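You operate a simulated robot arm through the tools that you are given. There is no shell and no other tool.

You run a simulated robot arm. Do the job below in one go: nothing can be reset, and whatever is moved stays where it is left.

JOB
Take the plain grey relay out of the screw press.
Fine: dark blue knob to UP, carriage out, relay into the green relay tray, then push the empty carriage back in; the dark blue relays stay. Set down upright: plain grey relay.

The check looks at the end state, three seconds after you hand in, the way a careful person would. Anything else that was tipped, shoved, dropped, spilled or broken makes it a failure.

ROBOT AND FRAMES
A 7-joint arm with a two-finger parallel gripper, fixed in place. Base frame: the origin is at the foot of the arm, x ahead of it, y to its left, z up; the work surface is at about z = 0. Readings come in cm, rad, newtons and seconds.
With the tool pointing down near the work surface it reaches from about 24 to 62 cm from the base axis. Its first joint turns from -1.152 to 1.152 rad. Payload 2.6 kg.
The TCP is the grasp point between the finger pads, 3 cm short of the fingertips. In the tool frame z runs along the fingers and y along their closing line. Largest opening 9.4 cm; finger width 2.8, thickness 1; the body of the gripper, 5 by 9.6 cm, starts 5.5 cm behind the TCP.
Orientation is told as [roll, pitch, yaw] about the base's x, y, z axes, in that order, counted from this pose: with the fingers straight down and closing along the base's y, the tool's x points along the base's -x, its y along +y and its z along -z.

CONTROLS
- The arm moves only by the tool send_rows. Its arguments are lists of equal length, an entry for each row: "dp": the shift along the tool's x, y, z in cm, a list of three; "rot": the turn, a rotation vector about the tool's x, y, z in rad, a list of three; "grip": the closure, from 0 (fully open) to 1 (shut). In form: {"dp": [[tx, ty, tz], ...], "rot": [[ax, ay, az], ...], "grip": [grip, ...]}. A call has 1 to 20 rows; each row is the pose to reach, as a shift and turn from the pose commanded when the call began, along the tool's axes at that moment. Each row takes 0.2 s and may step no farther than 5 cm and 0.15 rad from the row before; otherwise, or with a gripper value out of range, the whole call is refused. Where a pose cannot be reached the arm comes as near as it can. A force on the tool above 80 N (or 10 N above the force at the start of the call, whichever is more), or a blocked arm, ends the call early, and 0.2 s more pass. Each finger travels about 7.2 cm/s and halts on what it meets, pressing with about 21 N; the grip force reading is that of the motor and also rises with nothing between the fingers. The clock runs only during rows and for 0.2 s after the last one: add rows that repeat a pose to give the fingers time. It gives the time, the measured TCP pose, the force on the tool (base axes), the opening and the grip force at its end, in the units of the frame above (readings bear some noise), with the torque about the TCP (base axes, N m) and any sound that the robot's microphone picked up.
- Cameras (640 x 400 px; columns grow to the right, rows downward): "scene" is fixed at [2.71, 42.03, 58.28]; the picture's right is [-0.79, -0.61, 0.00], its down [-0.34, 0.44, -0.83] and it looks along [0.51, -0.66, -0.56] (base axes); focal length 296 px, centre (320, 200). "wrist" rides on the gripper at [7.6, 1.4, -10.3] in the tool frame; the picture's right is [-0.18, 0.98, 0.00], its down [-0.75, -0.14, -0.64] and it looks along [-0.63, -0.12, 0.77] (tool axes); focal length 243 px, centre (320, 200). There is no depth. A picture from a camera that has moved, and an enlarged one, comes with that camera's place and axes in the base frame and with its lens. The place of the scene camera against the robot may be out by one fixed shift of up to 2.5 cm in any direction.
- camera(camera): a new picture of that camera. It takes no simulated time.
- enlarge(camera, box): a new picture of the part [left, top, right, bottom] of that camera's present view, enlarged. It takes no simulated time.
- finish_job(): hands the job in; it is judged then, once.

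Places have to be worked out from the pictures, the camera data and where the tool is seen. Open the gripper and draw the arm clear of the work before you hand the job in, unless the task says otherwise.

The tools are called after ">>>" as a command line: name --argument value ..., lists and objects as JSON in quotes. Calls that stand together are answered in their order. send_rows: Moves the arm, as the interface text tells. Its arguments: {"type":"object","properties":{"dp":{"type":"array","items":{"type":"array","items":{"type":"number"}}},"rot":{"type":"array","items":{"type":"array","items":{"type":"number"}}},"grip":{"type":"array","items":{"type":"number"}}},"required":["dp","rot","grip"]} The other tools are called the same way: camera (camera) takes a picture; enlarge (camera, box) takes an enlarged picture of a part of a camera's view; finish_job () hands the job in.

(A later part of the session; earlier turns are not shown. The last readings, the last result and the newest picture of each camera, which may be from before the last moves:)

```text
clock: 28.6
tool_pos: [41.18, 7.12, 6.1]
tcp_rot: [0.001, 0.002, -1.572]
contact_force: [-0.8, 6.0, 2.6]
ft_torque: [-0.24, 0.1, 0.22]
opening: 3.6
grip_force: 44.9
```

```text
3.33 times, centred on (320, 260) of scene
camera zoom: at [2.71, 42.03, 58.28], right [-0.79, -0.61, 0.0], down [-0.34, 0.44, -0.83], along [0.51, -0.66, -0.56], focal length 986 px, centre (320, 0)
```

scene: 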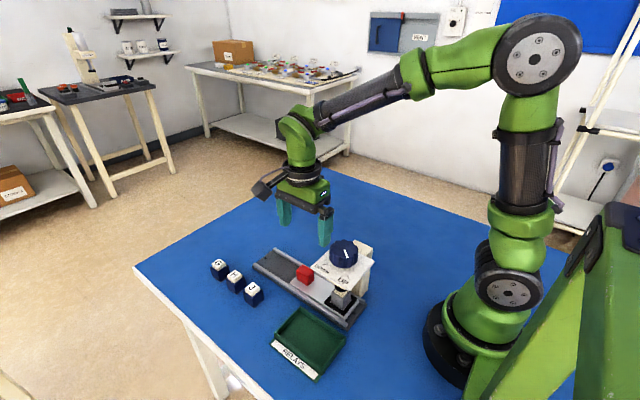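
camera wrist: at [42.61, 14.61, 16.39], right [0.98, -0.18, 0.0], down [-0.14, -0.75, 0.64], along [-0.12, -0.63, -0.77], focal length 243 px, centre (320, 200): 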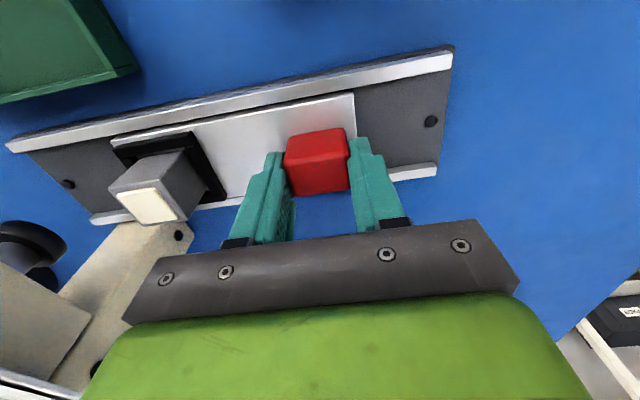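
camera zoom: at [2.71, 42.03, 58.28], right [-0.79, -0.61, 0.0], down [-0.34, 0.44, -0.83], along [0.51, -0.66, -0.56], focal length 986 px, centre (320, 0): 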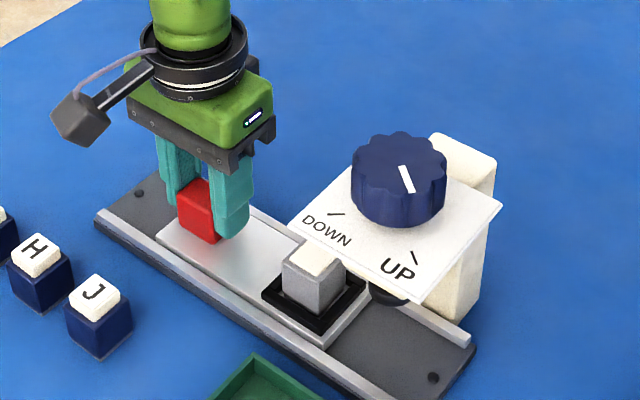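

Carriage slides freely with the relay seated. I pull another 4.9 cm, keeping the carriage on its rails (rail end ≈49).

>>> send_rows --dp '[[0, 0.3, 0], [0, 0.8, 0], [0, 1.3, 0], [0, 1.9, 0], [0, 2.5, 0], [0, 3.1, 0], [0, 3.7, 0], [0, 4.2, 0], [0, 4.6, 0], [0, 4.9, 0], [0, 4.9, 0]]' --rot '[[0, 0, 0], [0, 0, 0], [0, 0, 0], [0, 0, 0], [0, 0, 0], [0, 0, 0], [0, 0, 0], [0, 0, 0], [0, 0, 0], [0, 0, 0], [0, 0, 0]]' --grip '[0.8, 0.8, 0.8, 0.8, 0.8, 0.8, 0.8, 0.8, 0.8, 0.8, 0.8]'

>>> camera --camera "wrist"

>>> enlarge --camera "scene" --box '[220, 200, 400, 320]'

```text
clock: 30.6
tool_pos: [45.16, 7.13, 6.09]
tcp_rot: [-0.026, 0.001, -1.575]
contact_force: [-9.0, 0.1, 4.2]
ft_torque: [0.0, -0.89, 0.09]
opening: 3.64
grip_force: 44.9
stopped in row 10: the force on the tool passed its limit at 84 N (the readings are from after the stop); the commanded pose is now the measured one
```

```text
taken
camera wrist: at [46.77, 14.59, 16.36], right [0.98, -0.19, -0.02], down [-0.13, -0.75, 0.64], along [-0.14, -0.63, -0.76], focal length 243 px, centre (320, 200)
```

wrist: 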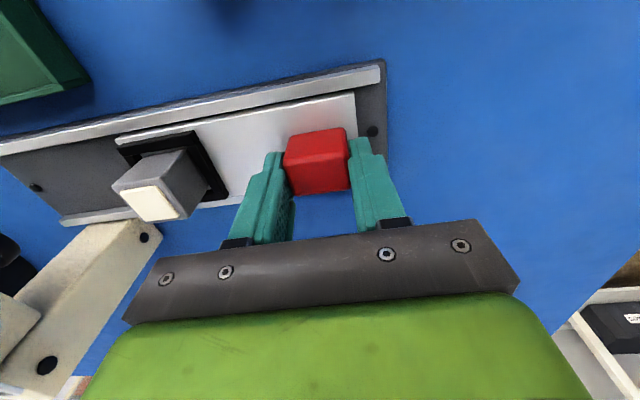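

```text
3.33 times, centred on (310, 260) of scene
camera zoom: at [2.72, 42.03, 58.28], right [-0.79, -0.61, 0.0], down [-0.34, 0.44, -0.83], along [0.51, -0.66, -0.56], focal length 986 px, centre (353, 0)
```

zoom: 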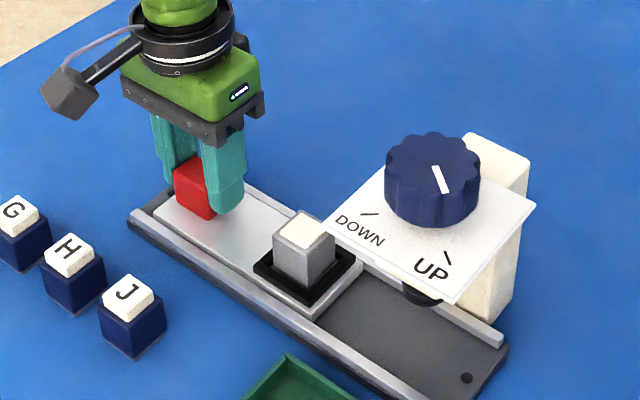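

The carriage reached its end stop at handle x≈45.2; the relay should now be near x≈35.1, clear of the plate. I release the handle, rise and straighten the slight tilt.

>>> send_rows --dp '[[0, 0, 0], [0, 0, 0], [0, 0, 0], [0, 0, -2], [0, 0, -4.5], [0, 0, -7], [0, 0, -9.5], [0, 0, -11], [0, 0, -11]]' --rot '[[0, 0, 0], [0, 0, 0], [0, 0, 0], [0, 0, 0], [0, 0, 0], [0, 0, 0], [0, 0, 0], [0, 0, 0], [0, 0, 0]]' --grip '[0.5, 0.34, 0.34, 0.34, 0.34, 0.34, 0.34, 0.34, 0.34]'

>>> camera --camera "wrist"

>>> enlarge --camera "scene" --box '[220, 200, 400, 320]'

```text
clock: 32.6
tool_pos: [45.4, 7.11, 17.04]
tcp_rot: [-0.025, 0.002, -1.576]
contact_force: [-0.3, 0.4, -0.1]
ft_torque: [0.0, -0.02, 0.01]
opening: 6.17
grip_force: 0.1
```

```text
taken
camera wrist: at [47.17, 14.56, 27.37], right [0.98, -0.19, -0.02], down [-0.13, -0.75, 0.64], along [-0.14, -0.63, -0.76], focal length 243 px, centre (320, 200)
```

wrist: 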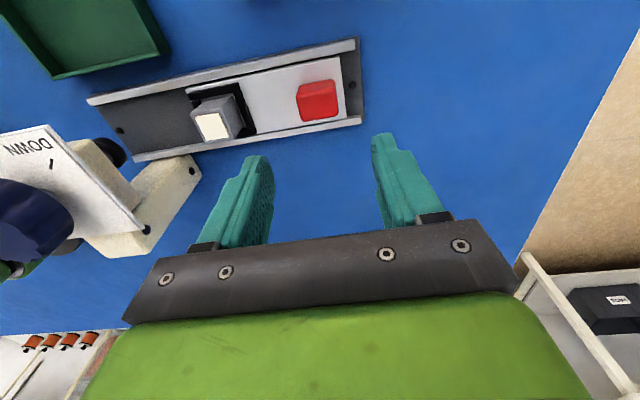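

```text
3.33 times, centred on (310, 260) of scene
camera zoom: at [2.71, 42.03, 58.28], right [-0.79, -0.61, 0.0], down [-0.34, 0.44, -0.83], along [0.51, -0.66, -0.56], focal length 986 px, centre (353, 0)
```

zoom: 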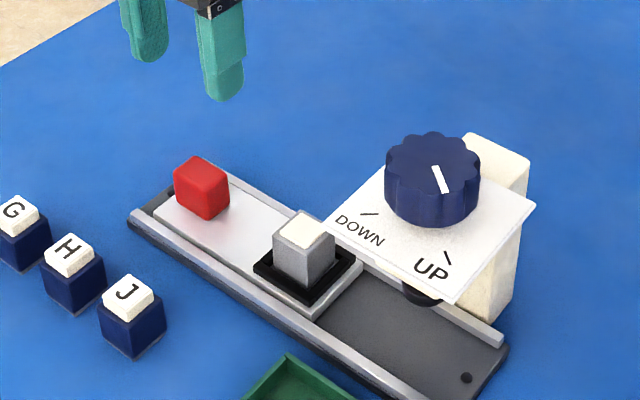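

Relay is fully out and accessible. I enlarge the wrist view to locate it and the nest.

>>> enlarge --camera "wrist" --box '[80, 30, 370, 180]'

>>> enlarge --camera "wrist" --box '[170, 70, 270, 150]'

>>> enlarge --camera "scene" --box '[280, 240, 340, 300]'

```text
2.21 times, centred on (225, 105) of wrist
camera zoom: at [47.17, 14.56, 27.37], right [0.98, -0.19, -0.02], down [-0.13, -0.75, 0.64], along [-0.14, -0.63, -0.76], focal length 535 px, centre (530, 410)
```

zoom: 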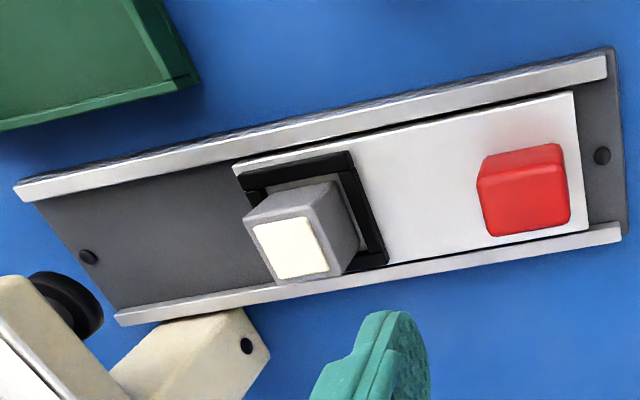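

```text
5.00 times, centred on (220, 110) of wrist
camera zoom: at [47.17, 14.56, 27.37], right [0.98, -0.19, -0.02], down [-0.13, -0.75, 0.64], along [-0.14, -0.63, -0.76], focal length 1213 px, centre (820, 650)
```

zoom: 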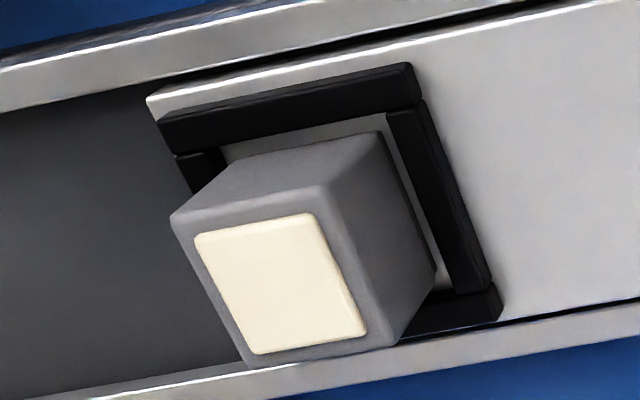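

```text
6.67 times, centred on (310, 270) of scene
camera zoom: at [2.71, 42.03, 58.28], right [-0.79, -0.61, 0.0], down [-0.34, 0.44, -0.83], along [0.51, -0.66, -0.56], focal length 1972 px, centre (387, -267)
```

zoom: 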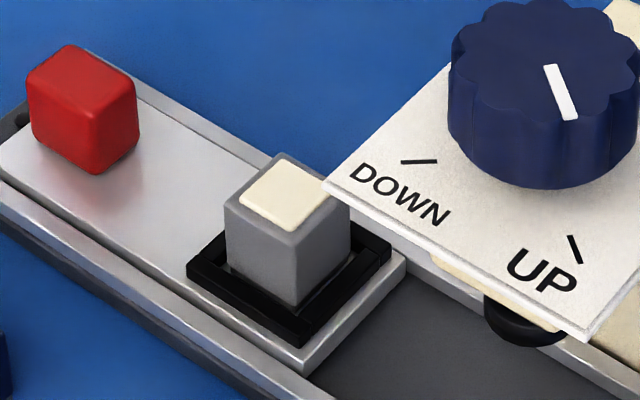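

Relay top is ~3.0 cm square at about (35.25, 7.35, z≈6.2), nest rim z≈3. I move above it at z≈17, levelling the small tilt.

>>> send_rows --dp '[[0.05, -1.5, 0], [0.1, -3.2, 0], [0.15, -4.9, 0], [0.2, -6.6, 0], [0.25, -8.3, 0], [0.25, -9.6, 0], [0.25, -10.1, 0], [0.25, -10.1, 0]]' --rot '[[-0.01, 0, 0], [-0.025, 0, 0], [-0.025, 0, 0.003], [-0.025, 0, 0.003], [-0.025, 0, 0.003], [-0.025, 0, 0.003], [-0.025, 0, 0.003], [-0.025, 0, 0.003]]' --grip '[0.34, 0.34, 0.34, 0.34, 0.34, 0.34, 0.34, 0.34]'

>>> camera --camera "wrist"

>>> enlarge --camera "wrist" --box '[240, 50, 400, 170]'

```text
clock: 34.5
tool_pos: [35.15, 7.44, 17.38]
tcp_rot: [0.001, 0.002, -1.579]
contact_force: [0.7, 0.2, 0.1]
ft_torque: [0.03, 0.02, 0.02]
opening: 6.21
grip_force: 0.1
```

```text
taken
camera wrist: at [36.72, 14.82, 27.63], right [0.98, -0.19, 0.0], down [-0.15, -0.75, 0.64], along [-0.12, -0.63, -0.77], focal length 243 px, centre (320, 200)
```

wrist: 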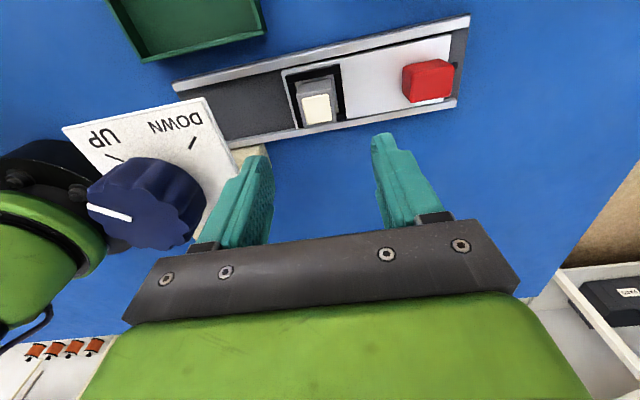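

```text
3.33 times, centred on (320, 110) of wrist
camera zoom: at [36.72, 14.82, 27.63], right [0.98, -0.19, 0.0], down [-0.15, -0.75, 0.64], along [-0.12, -0.63, -0.77], focal length 809 px, centre (320, 500)
```

zoom: 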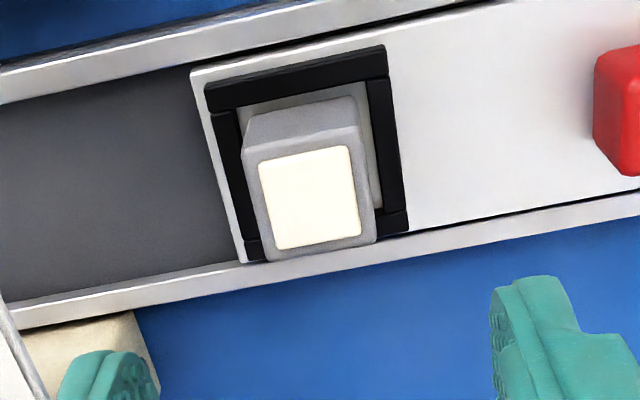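

Two-view triangulation puts the relay at (35.0, 7.2), top z≈5.7, and the gripper at x=35.15 is centred. I descend until fingertips are just above its top, then check.

>>> send_rows --dp '[[-0.1, -0.05, 2], [-0.1, -0.05, 4], [-0.1, -0.05, 6], [-0.1, -0.05, 7.5], [-0.1, -0.05, 8], [-0.1, -0.05, 8]]' --rot '[[0, 0, 0], [0, 0, 0], [0, 0, 0], [0, 0, 0], [0, 0, 0], [0, 0, 0]]' --grip '[0.34, 0.34, 0.34, 0.34, 0.34, 0.34]'

>>> camera --camera "wrist"

>>> enlarge --camera "scene" --box '[250, 200, 390, 310]'

```text
clock: 35.9
tool_pos: [35.0, 7.17, 9.27]
tcp_rot: [0.0, 0.003, -1.58]
contact_force: [0.0, 0.1, -0.7]
ft_torque: [0.05, 0.04, 0.02]
opening: 6.21
grip_force: 0.1
```

```text
taken
camera wrist: at [36.53, 14.67, 19.55], right [0.98, -0.19, 0.0], down [-0.15, -0.75, 0.64], along [-0.12, -0.63, -0.77], focal length 243 px, centre (320, 200)
```

wrist: 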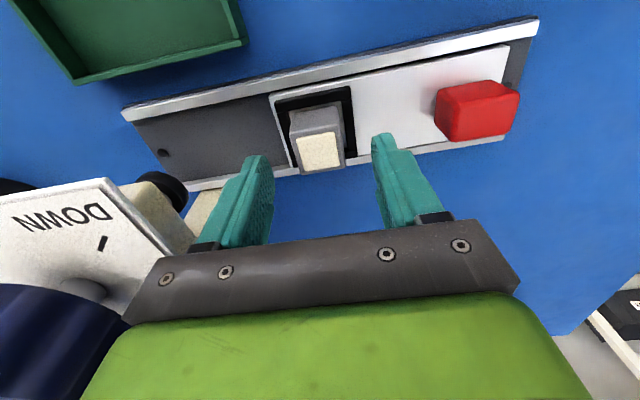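

```text
3.64 times, centred on (320, 255) of scene
camera zoom: at [2.71, 42.03, 58.28], right [-0.79, -0.61, 0.0], down [-0.34, 0.44, -0.83], along [0.51, -0.66, -0.56], focal length 1076 px, centre (320, 0)
```

zoom: 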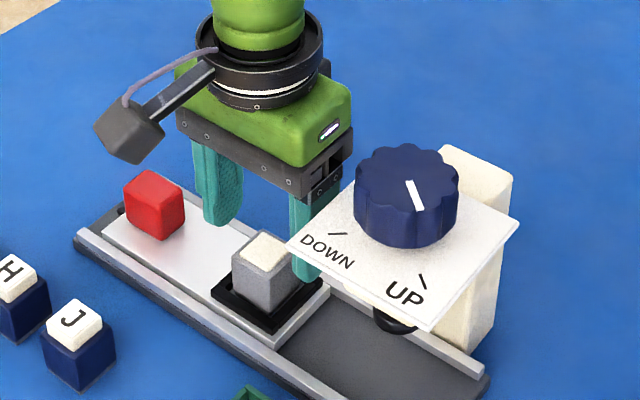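

The relay is centred between the fingers. I shift 0.15 cm further from the plate and descend to z≈6.15 (fingertips ≈3.1, above the nest rim).

>>> send_rows --dp '[[0.03, 0.15, 0.8], [0.03, 0.15, 1.6], [0.03, 0.15, 2.4], [0.03, 0.15, 3.1], [0.03, 0.15, 3.1]]' --rot '[[0, 0, 0], [0, 0, 0], [0, 0, 0], [0, 0, 0], [0, 0, 0]]' --grip '[0.34, 0.34, 0.34, 0.34, 0.34]'

>>> camera --camera "wrist"

>>> enlarge --camera "scene" --box '[270, 220, 370, 300]'

```text
clock: 37.0
tool_pos: [35.35, 7.42, 6.06]
tcp_rot: [0.0, 0.003, -1.58]
contact_force: [0.2, 0.6, -0.5]
ft_torque: [-0.01, -0.04, -0.01]
opening: 6.22
grip_force: 0.0
```

```text
taken
camera wrist: at [36.78, 14.81, 16.45], right [0.98, -0.19, 0.0], down [-0.15, -0.75, 0.64], along [-0.12, -0.63, -0.77], focal length 243 px, centre (320, 200)
```

wrist: 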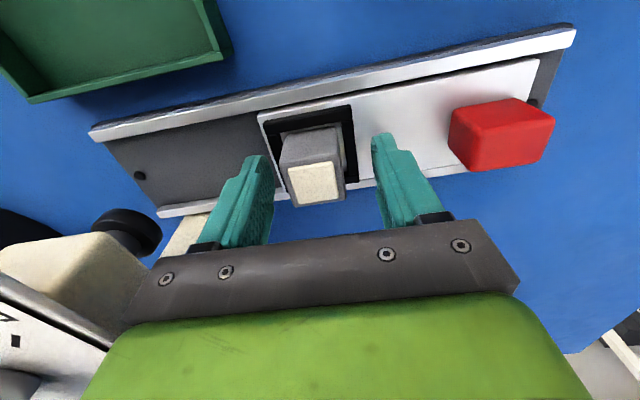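

```text
5.00 times, centred on (320, 260) of scene
camera zoom: at [2.71, 42.03, 58.28], right [-0.79, -0.61, 0.0], down [-0.34, 0.44, -0.83], along [0.51, -0.66, -0.56], focal length 1479 px, centre (320, -100)
```

zoom: 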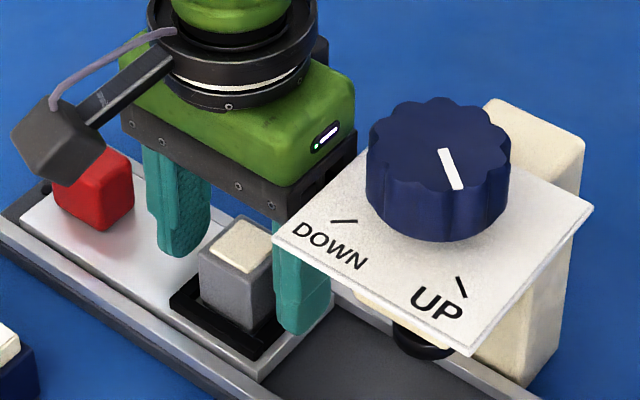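

No contact, the relay sits between the fingers about 0.3 cm toward the press side. I nudge back 0.15 and close on the relay.

>>> send_rows --dp '[[0, -0.15, 0], [0, -0.15, 0], [0, -0.15, 0], [0, -0.15, 0], [0, -0.15, 0], [0, -0.15, 0]]' --rot '[[0, 0, 0], [0, 0, 0], [0, 0, 0], [0, 0, 0], [0, 0, 0], [0, 0, 0]]' --grip '[0.34, 0.45, 0.55, 0.65, 0.75, 0.85]'

>>> camera --camera "wrist"

>>> enlarge --camera "scene" --box '[270, 220, 370, 300]'

```text
clock: 38.5
tool_pos: [35.26, 7.33, 6.23]
tcp_rot: [0.005, 0.002, -1.58]
contact_force: [-3.5, -0.4, 24.7]
ft_torque: [-0.05, 0.17, 0.04]
opening: 3.15
grip_force: 20.8
```

```text
taken
camera wrist: at [36.69, 14.8, 16.57], right [0.98, -0.19, 0.0], down [-0.15, -0.75, 0.64], along [-0.12, -0.63, -0.77], focal length 243 px, centre (320, 200)
```

wrist: 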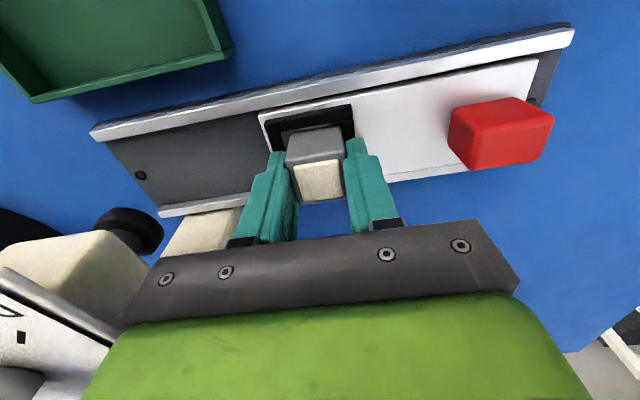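

```text
5.00 times, centred on (320, 260) of scene
camera zoom: at [2.7, 42.02, 58.29], right [-0.79, -0.61, 0.0], down [-0.34, 0.44, -0.83], along [0.51, -0.66, -0.56], focal length 1479 px, centre (320, -100)
```

zoom: 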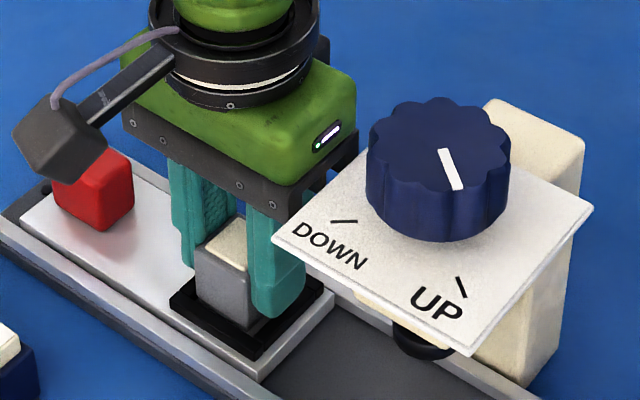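

Relay gripped (opening 3.15). I hold a moment with firmer closure and lift it slowly a couple of cm to check it comes out of the nest.

>>> send_rows --dp '[[0, 0, 0], [0, 0, 0], [0, 0, -0.3], [0, 0, -0.7], [0, 0, -1.2], [0, 0, -1.8], [0, 0.1, -2.5], [0, 0.1, -2.5]]' --rot '[[0, 0, 0], [0, 0, 0], [0, 0, 0], [0, 0, 0], [0, 0, 0], [0, 0, 0], [0, 0, 0], [0, 0, 0]]' --grip '[0.9, 0.9, 0.9, 0.9, 0.9, 0.9, 0.9, 0.9]'

>>> camera --camera "wrist"

>>> enlarge --camera "scene" --box '[250, 200, 390, 310]'

```text
clock: 40.2
tool_pos: [35.28, 7.55, 8.82]
tcp_rot: [0.001, 0.002, -1.579]
contact_force: [-0.2, 0.1, -0.8]
ft_torque: [0.0, 0.0, 0.0]
opening: 3.14
grip_force: 21.5
```

```text
taken
camera wrist: at [36.78, 14.88, 19.09], right [0.98, -0.19, 0.0], down [-0.15, -0.75, 0.64], along [-0.12, -0.63, -0.77], focal length 243 px, centre (320, 200)
```

wrist: 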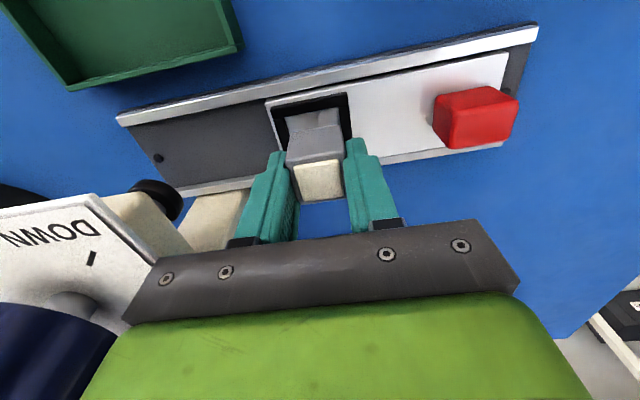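

```text
3.64 times, centred on (320, 255) of scene
camera zoom: at [2.71, 42.03, 58.28], right [-0.79, -0.61, 0.0], down [-0.34, 0.44, -0.83], along [0.51, -0.66, -0.56], focal length 1076 px, centre (320, 0)
```

zoom: 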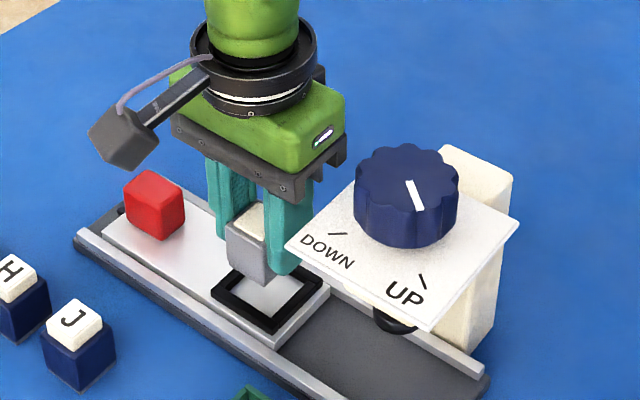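

The relay is out of the nest and held upright. I lift to z≈17, then carry it toward +y, clear of the press and above the blue relays.

>>> send_rows --dp '[[0, 0.2, -1.5], [0, 0.4, -3.5], [0, 0.5, -5.5], [0, 0.5, -7.2], [0, 0.5, -8.2], [1.2, 0.5, -8.2], [2.8, 0.5, -8.2], [4.6, 0.5, -8.2], [6.4, 0.5, -8.2], [8.2, 0.5, -8.2], [9.4, 0.5, -8.2], [9.8, 0.5, -8.2], [9.8, 0.5, -8.2]]' --rot '[[0, 0, 0], [0, 0, 0], [0, 0, 0], [0, 0, 0], [0, 0, 0], [0, 0, 0], [0, 0, 0], [0, 0, 0], [0, 0, 0], [0, 0, 0], [0, 0, 0], [0, 0, 0], [0, 0, 0]]' --grip '[0.9, 0.9, 0.9, 0.9, 0.9, 0.9, 0.9, 0.9, 0.9, 0.9, 0.9, 0.9, 0.9]'

>>> camera --camera "wrist"

>>> camera --camera "scene"

```text
clock: 43.0
tool_pos: [35.77, 17.22, 17.03]
tcp_rot: [0.0, 0.001, -1.579]
contact_force: [-0.6, -0.1, -1.1]
ft_torque: [-0.02, -0.02, 0.03]
opening: 3.13
grip_force: 21.1
```

```text
taken
camera wrist: at [37.23, 24.67, 27.25], right [0.98, -0.19, 0.0], down [-0.15, -0.75, 0.64], along [-0.12, -0.63, -0.77], focal length 243 px, centre (320, 200)
```

wrist: 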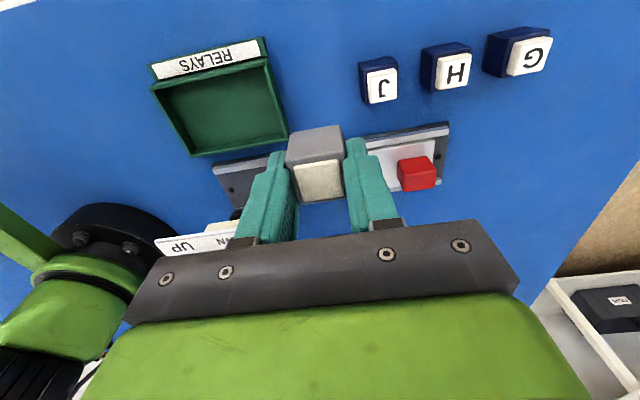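

```text
taken
```

scene: 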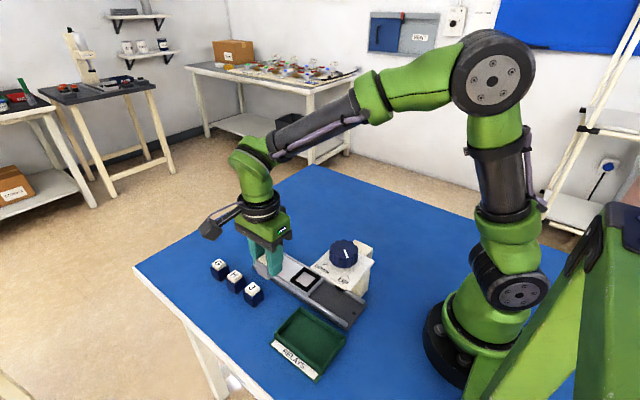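

Tray spans about x 19.5–31.7, y 13.5–21.3 (centre ≈(25.6, 17.4)); relay is still square in the grip. I carry it over the tray centre at height.

>>> send_rows --dp '[[0, -1.2, 0], [0, -2.8, 0], [0, -4.6, 0], [0, -6.4, 0], [0, -8.2, 0], [0, -9.6, 0], [0.1, -10.2, 0], [0.1, -10.2, 0]]' --rot '[[0, 0, 0], [0, 0, 0], [0, 0, 0], [0, 0, 0], [0, 0, 0], [0, 0, 0], [0, 0, 0], [0, 0, 0]]' --grip '[0.9, 0.9, 0.9, 0.9, 0.9, 0.9, 0.9, 0.9]'

>>> camera --camera "wrist"

>>> enlarge --camera "scene" --box '[220, 200, 420, 390]'

```text
clock: 44.9
tool_pos: [25.53, 17.29, 16.94]
tcp_rot: [0.0, 0.003, -1.579]
contact_force: [-0.5, 1.3, -0.4]
ft_torque: [0.02, 0.01, 0.01]
opening: 3.14
grip_force: 21.4
```

```text
taken
camera wrist: at [27.08, 24.68, 27.22], right [0.98, -0.19, 0.0], down [-0.15, -0.75, 0.64], along [-0.12, -0.63, -0.77], focal length 243 px, centre (320, 200)
```

wrist: 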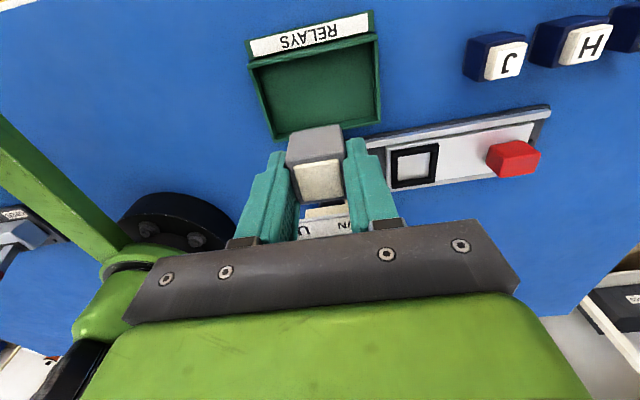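

```text
2.11 times, centred on (320, 295) of scene
camera zoom: at [2.71, 42.03, 58.28], right [-0.79, -0.61, 0.0], down [-0.34, 0.44, -0.83], along [0.51, -0.66, -0.56], focal length 623 px, centre (320, 0)
```

zoom: 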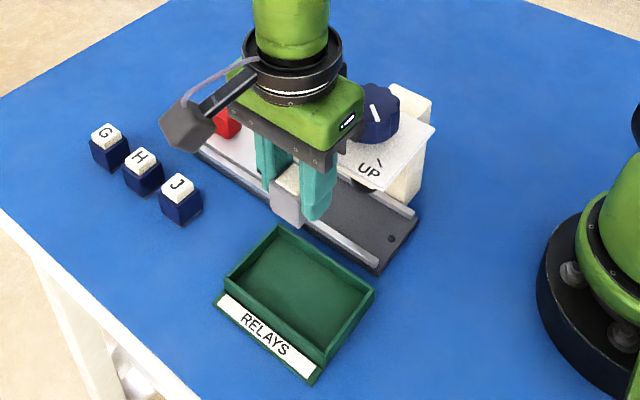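

The relay is over the tray centre. I descend to z≈6.2, still above the tray floor.

>>> send_rows --dp '[[0, 0, 1.5], [0, 0, 3.5], [0, 0, 5.5], [0, 0, 7.5], [0, 0, 9.2], [0, 0, 10.2], [0, 0, 10.7], [0, 0, 10.7]]' --rot '[[0, 0, 0], [0, 0, 0], [0, 0, 0], [0, 0, 0], [0, 0, 0], [0, 0, 0], [0, 0, 0], [0, 0, 0]]' --grip '[0.9, 0.9, 0.9, 0.9, 0.9, 0.9, 0.9, 0.9]'

>>> camera --camera "wrist"

>>> enlarge --camera "scene" --box '[240, 240, 400, 390]'

```text
clock: 46.6
tool_pos: [25.71, 17.3, 6.19]
tcp_rot: [0.001, 0.002, -1.579]
contact_force: [0.3, 0.3, 0.2]
ft_torque: [0.0, 0.01, 0.02]
opening: 3.16
grip_force: 20.9
```

```text
taken
camera wrist: at [27.12, 24.72, 16.52], right [0.98, -0.19, 0.0], down [-0.15, -0.75, 0.64], along [-0.12, -0.63, -0.77], focal length 243 px, centre (320, 200)
```

wrist: 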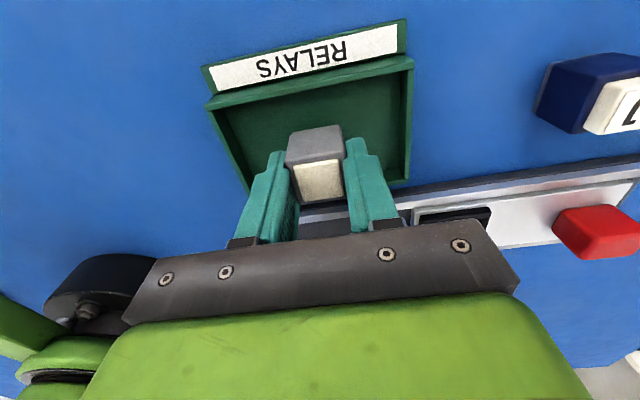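

```text
2.67 times, centred on (320, 315) of scene
camera zoom: at [2.72, 42.03, 58.28], right [-0.79, -0.61, 0.0], down [-0.34, 0.44, -0.83], along [0.51, -0.66, -0.56], focal length 789 px, centre (320, -107)
```

zoom: 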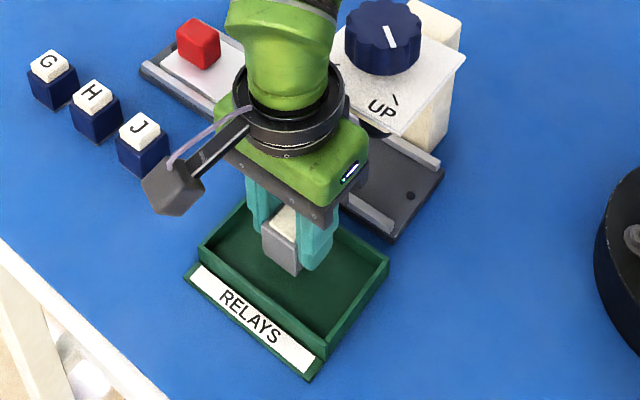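

Relay is inside the tray outline, above the floor, no contact. I lower in small steps watching the force.

>>> send_rows --dp '[[0, 0, 0.25], [0, 0, 0.5], [0, 0, 0.7], [0, 0, 0.9]]' --rot '[[0, 0, 0], [0, 0, 0], [0, 0, 0], [0, 0, 0]]' --grip '[0.9, 0.9, 0.9, 0.9]'

>>> enlarge --camera "scene" --box '[280, 300, 350, 370]'

```text
clock: 47.6
tool_pos: [25.72, 17.48, 5.23]
tcp_rot: [-0.001, 0.001, -1.58]
contact_force: [-0.2, 0.0, -1.1]
ft_torque: [-0.04, 0.0, 0.01]
opening: 3.14
grip_force: 20.8
```

```text
5.71 times, centred on (315, 335) of scene
camera zoom: at [2.71, 42.03, 58.28], right [-0.79, -0.61, 0.0], down [-0.34, 0.44, -0.83], along [0.51, -0.66, -0.56], focal length 1691 px, centre (349, -571)
```

zoom: 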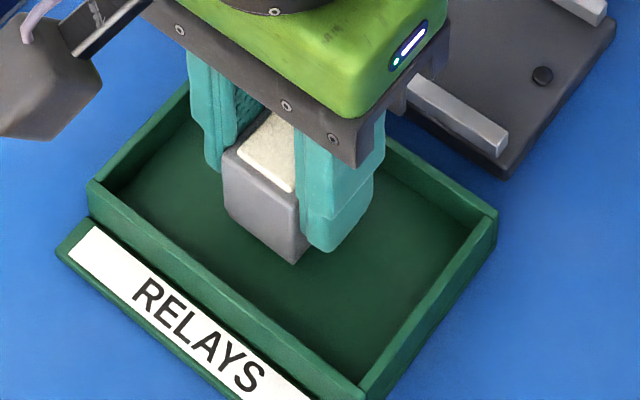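

Still free. I lower further in small steps.

>>> send_rows --dp '[[0, 0, 0.2], [0, 0, 0.4], [0, 0, 0.6], [0, 0, 0.6]]' --rot '[[0, 0, 0], [0, 0, 0], [0, 0, 0], [0, 0, 0]]' --grip '[0.9, 0.9, 0.9, 0.9]'

>>> enlarge --camera "scene" --box '[280, 300, 350, 370]'

```text
clock: 48.6
tool_pos: [25.8, 17.44, 4.6]
tcp_rot: [0.0, 0.0, -1.581]
contact_force: [0.1, 0.5, 0.7]
ft_torque: [0.02, -0.03, -0.01]
opening: 3.14
grip_force: 21.6
```

```text
5.71 times, centred on (315, 335) of scene
camera zoom: at [2.71, 42.03, 58.28], right [-0.79, -0.61, 0.0], down [-0.34, 0.44, -0.83], along [0.51, -0.66, -0.56], focal length 1691 px, centre (349, -571)
```

zoom: 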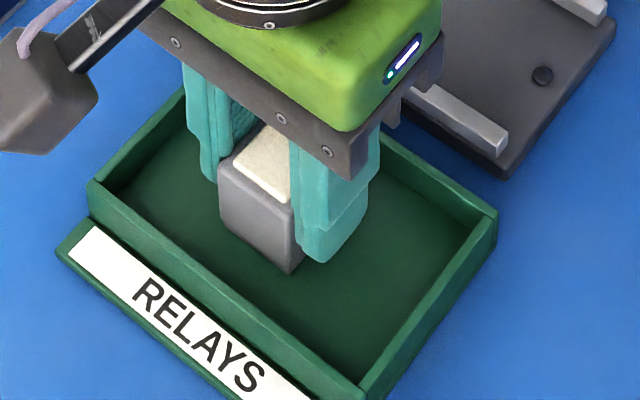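

Still no contact force at z=4.6. I keep lowering by 0.3 at a time.

>>> send_rows --dp '[[0, 0, 0.15], [0, 0, 0.3], [0, 0, 0.3]]' --rot '[[0, 0, 0], [0, 0, 0], [0, 0, 0]]' --grip '[0.9, 0.9, 0.9]'

>>> enlarge --camera "scene" --box '[280, 300, 350, 370]'

```text
clock: 49.5
tool_pos: [25.98, 17.49, 4.55]
tcp_rot: [0.003, 0.005, -1.581]
contact_force: [-12.5, -11.9, 70.6]
ft_torque: [-0.33, 0.5, -0.04]
opening: 3.16
grip_force: 21.3
```

```text
5.71 times, centred on (315, 335) of scene
camera zoom: at [2.69, 42.01, 58.3], right [-0.79, -0.61, 0.0], down [-0.34, 0.44, -0.83], along [0.51, -0.66, -0.56], focal length 1691 px, centre (349, -571)
```

zoom: 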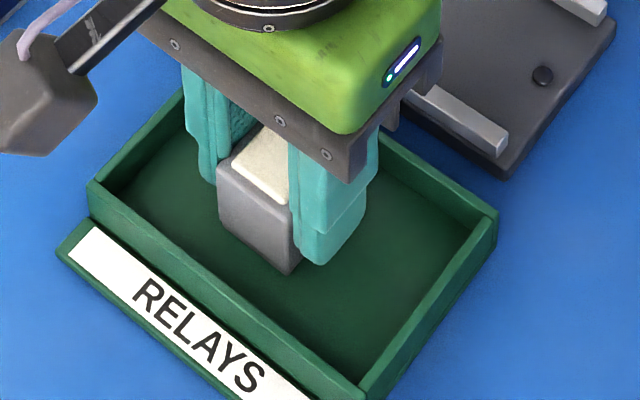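

Floor contact (70 N at z≈4.55), so the relay is standing on the tray floor. I ease up 0.25 to unload before opening.

>>> send_rows --dp '[[0, 0, -0.15], [0, 0, -0.25]]' --rot '[[0, 0, 0], [0, 0, 0]]' --grip '[0.9, 0.9]'

```text
clock: 50.0
tool_pos: [25.84, 17.42, 4.71]
tcp_rot: [0.002, 0.003, -1.579]
contact_force: [3.0, 4.0, 14.9]
ft_torque: [0.27, -0.02, -0.04]
opening: 3.16
grip_force: 21.4
```

Nearly unloaded and resting. I open the fingers gently and then rise.

>>> send_rows --dp '[[0, 0, -0.03], [0, 0, -0.03], [0, 0, -0.03], [0, 0, -0.03], [0, 0, -0.03]]' --rot '[[0, 0, 0], [0, 0, 0], [0, 0, 0], [0, 0, 0], [0, 0, 0]]' --grip '[0.64, 0.58, 0.5, 0.42, 0.36]'

>>> camera --camera "wrist"

>>> enlarge --camera "scene" --box '[280, 300, 350, 370]'

```text
clock: 51.2
tool_pos: [25.75, 17.45, 4.77]
tcp_rot: [0.0, 0.0, -1.58]
contact_force: [-0.4, 0.7, 0.6]
ft_torque: [-0.01, -0.01, -0.01]
opening: 6.03
grip_force: 0.1
```

```text
taken
camera wrist: at [27.22, 24.81, 15.01], right [0.98, -0.19, 0.0], down [-0.15, -0.75, 0.64], along [-0.12, -0.63, -0.77], focal length 243 px, centre (320, 200)
```

wrist: 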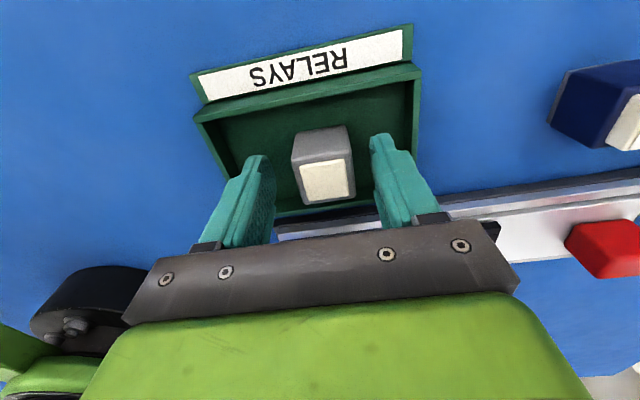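

```text
5.71 times, centred on (315, 335) of scene
camera zoom: at [2.71, 42.03, 58.28], right [-0.79, -0.61, 0.0], down [-0.34, 0.44, -0.83], along [0.51, -0.66, -0.56], focal length 1691 px, centre (349, -571)
```

zoom: 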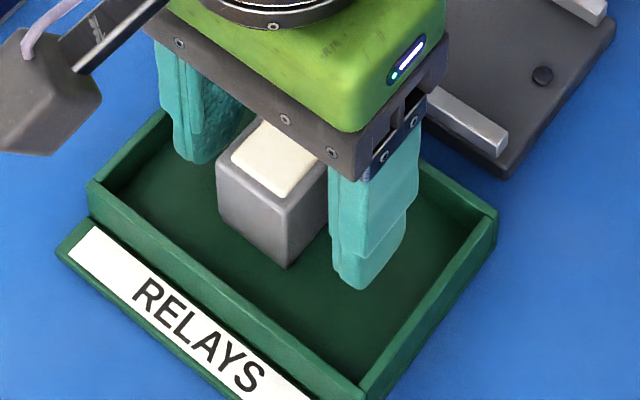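

The relay stands upright in the tray, fingers clear of it. I rise straight up, then move toward +x before heading back to the handle.

>>> send_rows --dp '[[0, 0, -1], [0, 0, -2.5], [0, 0, -4.5], [0, 0, -7], [0, 0, -9.5], [0, 0, -12], [0, 0, -13], [0, 2, -13], [0, 4.5, -13], [0, 7, -13], [0, 9.5, -13], [0, 12, -13], [0, 14.5, -13], [0, 17, -13], [0, 19.5, -13], [0, 21.5, -13], [0, 22.8, -13], [0, 22.8, -13]]' --rot '[[0, 0, 0], [0, 0, 0], [0, 0, 0], [0, 0, 0], [0, 0, 0], [0, 0, 0], [0, 0, 0], [0, 0, 0], [0, 0, 0], [0, 0, 0], [0, 0, 0], [0, 0, 0], [0, 0, 0], [0, 0, 0], [0, 0, 0], [0, 0, 0], [0, 0, 0], [0, 0, 0]]' --grip '[0.36, 0.36, 0.36, 0.36, 0.36, 0.36, 0.36, 0.36, 0.36, 0.36, 0.36, 0.36, 0.36, 0.36, 0.36, 0.36, 0.36, 0.36]'

>>> camera --camera "scene"

>>> enlarge --camera "scene" --box '[250, 240, 400, 390]'

```text
clock: 55.0
tool_pos: [48.59, 17.09, 17.77]
tcp_rot: [0.0, 0.002, -1.578]
contact_force: [0.3, 0.6, -0.4]
ft_torque: [0.02, 0.02, 0.04]
opening: 6.03
grip_force: 0.1
```

```text
taken
```

scene: 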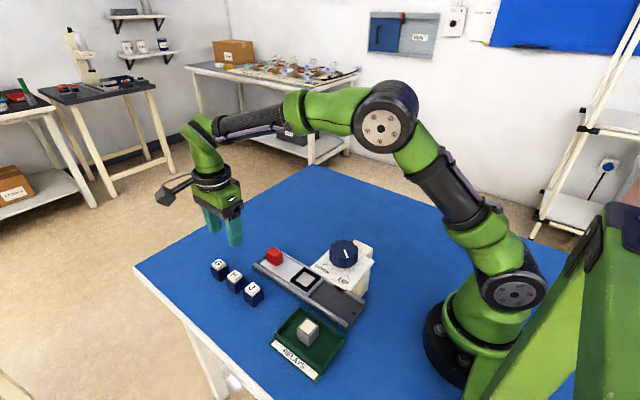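

```text
2.67 times, centred on (325, 315) of scene
camera zoom: at [2.72, 42.03, 58.28], right [-0.79, -0.61, 0.0], down [-0.34, 0.44, -0.83], along [0.51, -0.66, -0.56], focal length 789 px, centre (307, -107)
```

zoom: 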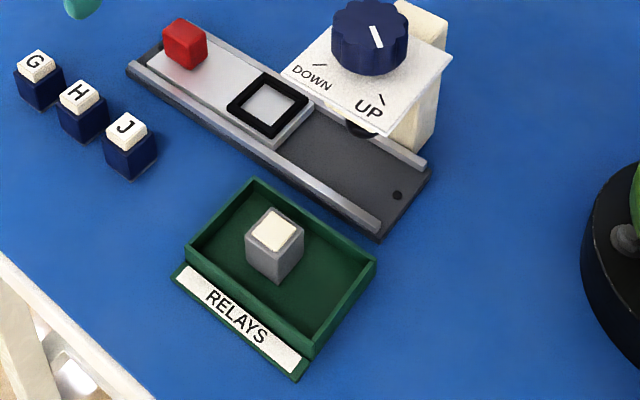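

Relay stands nicely in the tray. I move to y≈7.3 beyond the handle and close the fingers to make a pusher, then look.

>>> send_rows --dp '[[-1.5, 0.1, 0], [-3.5, 0.2, 0], [-5.5, 0.3, 0], [-7.5, 0.3, 0], [-9, 0.3, 0], [-9.8, 0.3, 0], [-9.8, 0.3, 0]]' --rot '[[0, 0, 0], [0, 0, 0], [0, 0, 0], [0, 0, 0], [0, 0, 0], [0, 0, 0], [0, 0, 0]]' --grip '[0.5, 0.7, 0.9, 1, 1, 1, 1]'

>>> camera --camera "wrist"

```text
clock: 56.6
tool_pos: [48.47, 7.34, 17.69]
tcp_rot: [0.002, 0.001, -1.581]
contact_force: [0.1, -1.4, 0.0]
ft_torque: [0.03, 0.0, 0.03]
opening: 0.01
grip_force: 21.1
```

```text
taken
camera wrist: at [50.13, 14.74, 28.03], right [0.98, -0.19, 0.0], down [-0.15, -0.75, 0.64], along [-0.12, -0.63, -0.77], focal length 243 px, centre (320, 200)
```

wrist: 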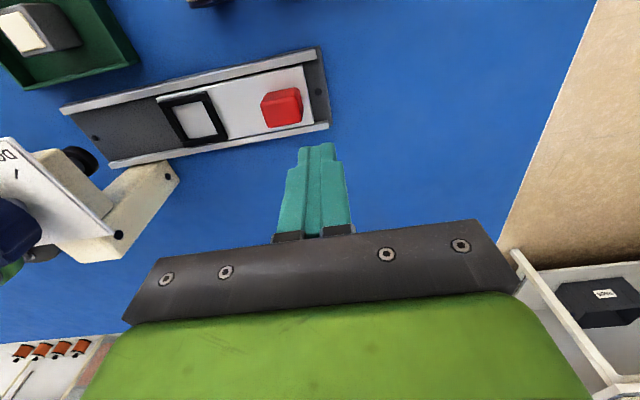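

Handle's far face is near x≈46.9. I shift to x≈49.3 and descend to z≈6.1 beside the handle.

>>> send_rows --dp '[[0, 0.4, 0], [0, 0.8, 1.5], [0, 0.8, 4], [0, 0.8, 6.5], [0, 0.8, 9], [0, 0.8, 10.6], [0, 0.8, 11.5], [0, 0.8, 11.5]]' --rot '[[0, 0, 0], [0, 0, 0], [0, 0, 0], [0, 0, 0], [0, 0, 0], [0, 0, 0], [0, 0, 0], [0, 0, 0]]' --grip '[1, 1, 1, 1, 1, 1, 1, 1]'

>>> camera --camera "wrist"

>>> enlarge --camera "scene" --box '[220, 190, 380, 310]'

```text
clock: 58.5
tool_pos: [49.52, 7.26, 6.31]
tcp_rot: [0.0, 0.001, -1.579]
contact_force: [-1.1, 0.6, 0.3]
ft_torque: [0.0, -0.02, 0.02]
opening: 0.01
grip_force: 21.2
```

```text
taken
camera wrist: at [50.97, 14.65, 16.67], right [0.98, -0.19, 0.0], down [-0.15, -0.75, 0.64], along [-0.12, -0.63, -0.77], focal length 243 px, centre (320, 200)
```

wrist: 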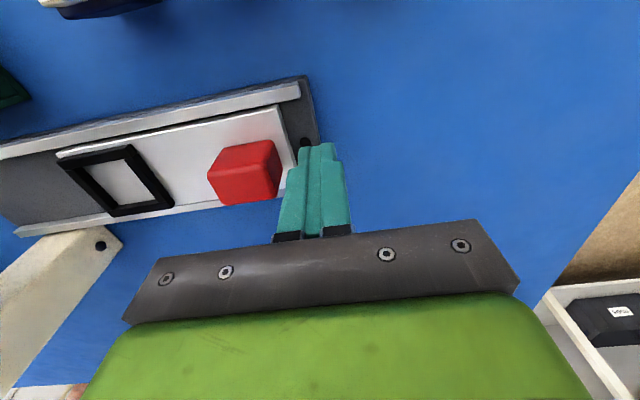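

```text
3.33 times, centred on (300, 250) of scene
camera zoom: at [2.71, 42.03, 58.28], right [-0.79, -0.61, 0.0], down [-0.34, 0.44, -0.83], along [0.51, -0.66, -0.56], focal length 986 px, centre (387, 33)
```

zoom: 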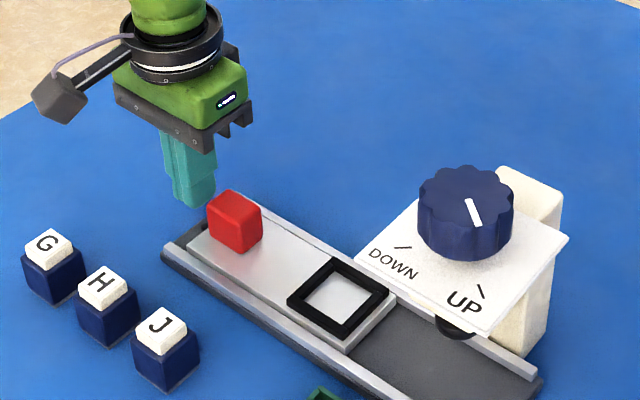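

Closed fingers are just beyond the handle. I push slowly toward −x, ~8.5 cm first.

>>> send_rows --dp '[[0, -0.5, 0.2], [0, -1.1, 0.2], [0, -1.6, 0.2], [0, -2.1, 0.2], [0, -2.6, 0.2], [0, -3.1, 0.2], [0, -3.7, 0.2], [0, -4.3, 0.2], [0, -4.9, 0.2], [0, -5.5, 0.2], [0, -6.1, 0.2], [0, -6.7, 0.2], [0, -7.3, 0.2], [0, -7.9, 0.2], [0, -8.3, 0.2], [0, -8.5, 0.2], [0, -8.5, 0.2]]' --rot '[[0, 0, 0], [0, 0, 0], [0, 0, 0], [0, 0, 0], [0, 0, 0], [0, 0, 0], [0, 0, 0], [0, 0, 0], [0, 0, 0], [0, 0, 0], [0, 0, 0], [0, 0, 0], [0, 0, 0], [0, 0, 0], [0, 0, 0], [0, 0, 0], [0, 0, 0]]' --grip '[1, 1, 1, 1, 1, 1, 1, 1, 1, 1, 1, 1, 1, 1, 1, 1, 1]'

>>> camera --camera "wrist"

>>> enlarge --camera "scene" --box '[240, 220, 400, 320]'

```text
clock: 62.0
tool_pos: [40.88, 7.46, 5.9]
tcp_rot: [0.0, 0.002, -1.58]
contact_force: [1.5, 0.7, -0.3]
ft_torque: [-0.02, -0.05, 0.0]
opening: 0.0
grip_force: 20.8
```

```text
taken
camera wrist: at [42.41, 14.85, 16.25], right [0.98, -0.19, 0.0], down [-0.15, -0.75, 0.64], along [-0.12, -0.63, -0.77], focal length 243 px, centre (320, 200)
```

wrist: 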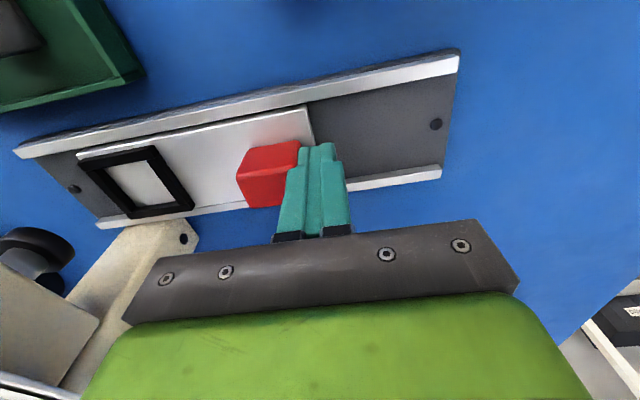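

```text
4.00 times, centred on (320, 270) of scene
camera zoom: at [2.71, 42.03, 58.28], right [-0.79, -0.61, 0.0], down [-0.34, 0.44, -0.83], along [0.51, -0.66, -0.56], focal length 1184 px, centre (320, -80)
```

zoom: 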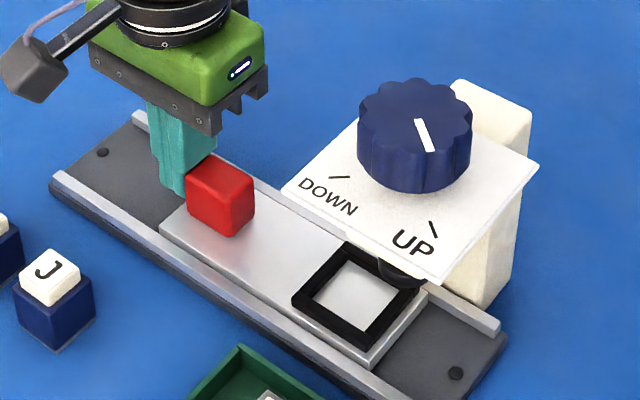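

The carriage slides straight. By comparison with the first picture about 2.9 cm remain; I push 2.6 cm more.

>>> send_rows --dp '[[0, -0.5, -0.1], [0, -1, -0.1], [0, -1.5, -0.1], [0, -2.0, -0.1], [0, -2.4, -0.1], [0, -2.6, -0.1], [0, -2.6, -0.1]]' --rot '[[0, 0, 0], [0, 0, 0], [0, 0, 0], [0, 0, 0], [0, 0, 0], [0, 0, 0], [0, 0, 0]]' --grip '[1, 1, 1, 1, 1, 1, 1]'

>>> enlarge --camera "scene" --box '[240, 220, 400, 320]'

```text
clock: 63.6
tool_pos: [38.33, 7.49, 6.05]
tcp_rot: [-0.002, 0.001, -1.58]
contact_force: [1.2, 0.5, 0.1]
ft_torque: [0.0, 0.0, -0.02]
opening: 0.0
grip_force: 21.2
```

```text
4.00 times, centred on (320, 270) of scene
camera zoom: at [2.71, 42.03, 58.28], right [-0.79, -0.61, 0.0], down [-0.34, 0.44, -0.83], along [0.51, -0.66, -0.56], focal length 1184 px, centre (320, -80)
```

zoom: 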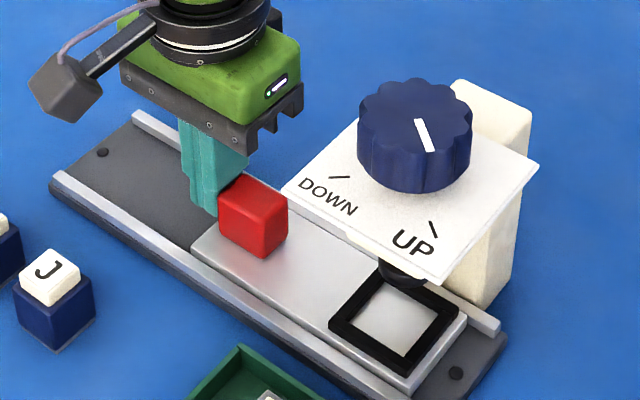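

About 0.5 cm remain relative to the original position (front corner 191→198 px). I push gently in small steps watching the force.

>>> send_rows --dp '[[0, -0.15, 0], [0, -0.3, 0], [0, -0.4, 0], [0, -0.5, 0], [0, -0.5, 0]]' --rot '[[0, 0, 0], [0, 0, 0], [0, 0, 0], [0, 0, 0], [0, 0, 0]]' --grip '[1, 1, 1, 1, 1]'

>>> enlarge --camera "scene" --box '[240, 220, 400, 320]'

```text
clock: 64.8
tool_pos: [37.93, 7.52, 6.25]
tcp_rot: [0.001, 0.001, -1.58]
contact_force: [0.0, -0.4, -0.4]
ft_torque: [0.0, 0.02, 0.01]
opening: 0.0
grip_force: 21.3
```

```text
4.00 times, centred on (320, 270) of scene
camera zoom: at [2.71, 42.03, 58.28], right [-0.79, -0.61, 0.0], down [-0.34, 0.44, -0.83], along [0.51, -0.66, -0.56], focal length 1184 px, centre (320, -80)
```

zoom: 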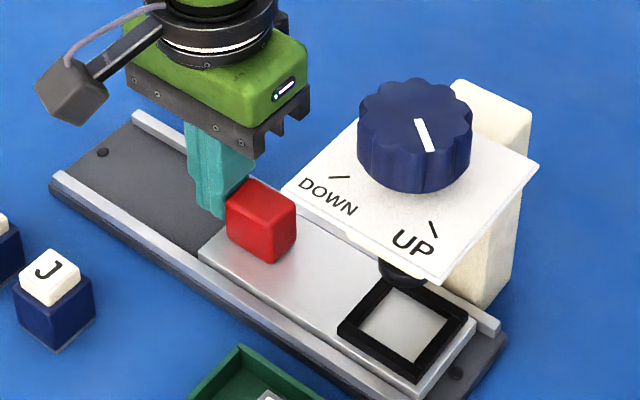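

It now matches the original position in the picture. I give one more tiny 0.2 cm push to confirm it is against its inner stop.

>>> send_rows --dp '[[0, -0.1, 0], [0, -0.2, 0], [0, -0.2, 0]]' --rot '[[0, 0, 0], [0, 0, 0], [0, 0, 0]]' --grip '[1, 1, 1]'

>>> enlarge --camera "scene" --box '[240, 220, 400, 320]'

```text
clock: 65.7
tool_pos: [37.8, 7.62, 6.24]
tcp_rot: [0.001, 0.001, -1.58]
contact_force: [1.4, 0.5, 1.0]
ft_torque: [-0.03, 0.03, 0.04]
opening: 0.0
grip_force: 21.1
```

```text
4.00 times, centred on (320, 270) of scene
camera zoom: at [2.71, 42.03, 58.28], right [-0.79, -0.61, 0.0], down [-0.34, 0.44, -0.83], along [0.51, -0.66, -0.56], focal length 1184 px, centre (320, -80)
```

zoom: 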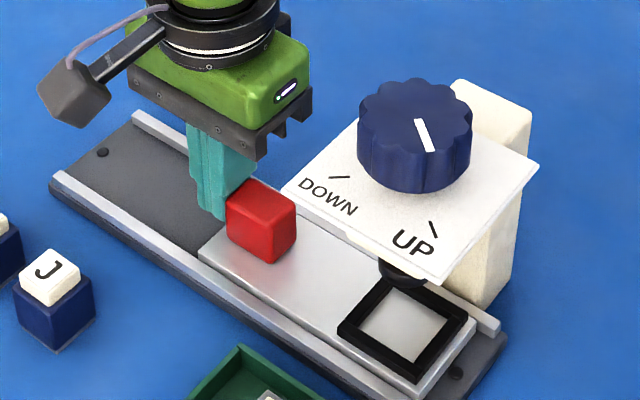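

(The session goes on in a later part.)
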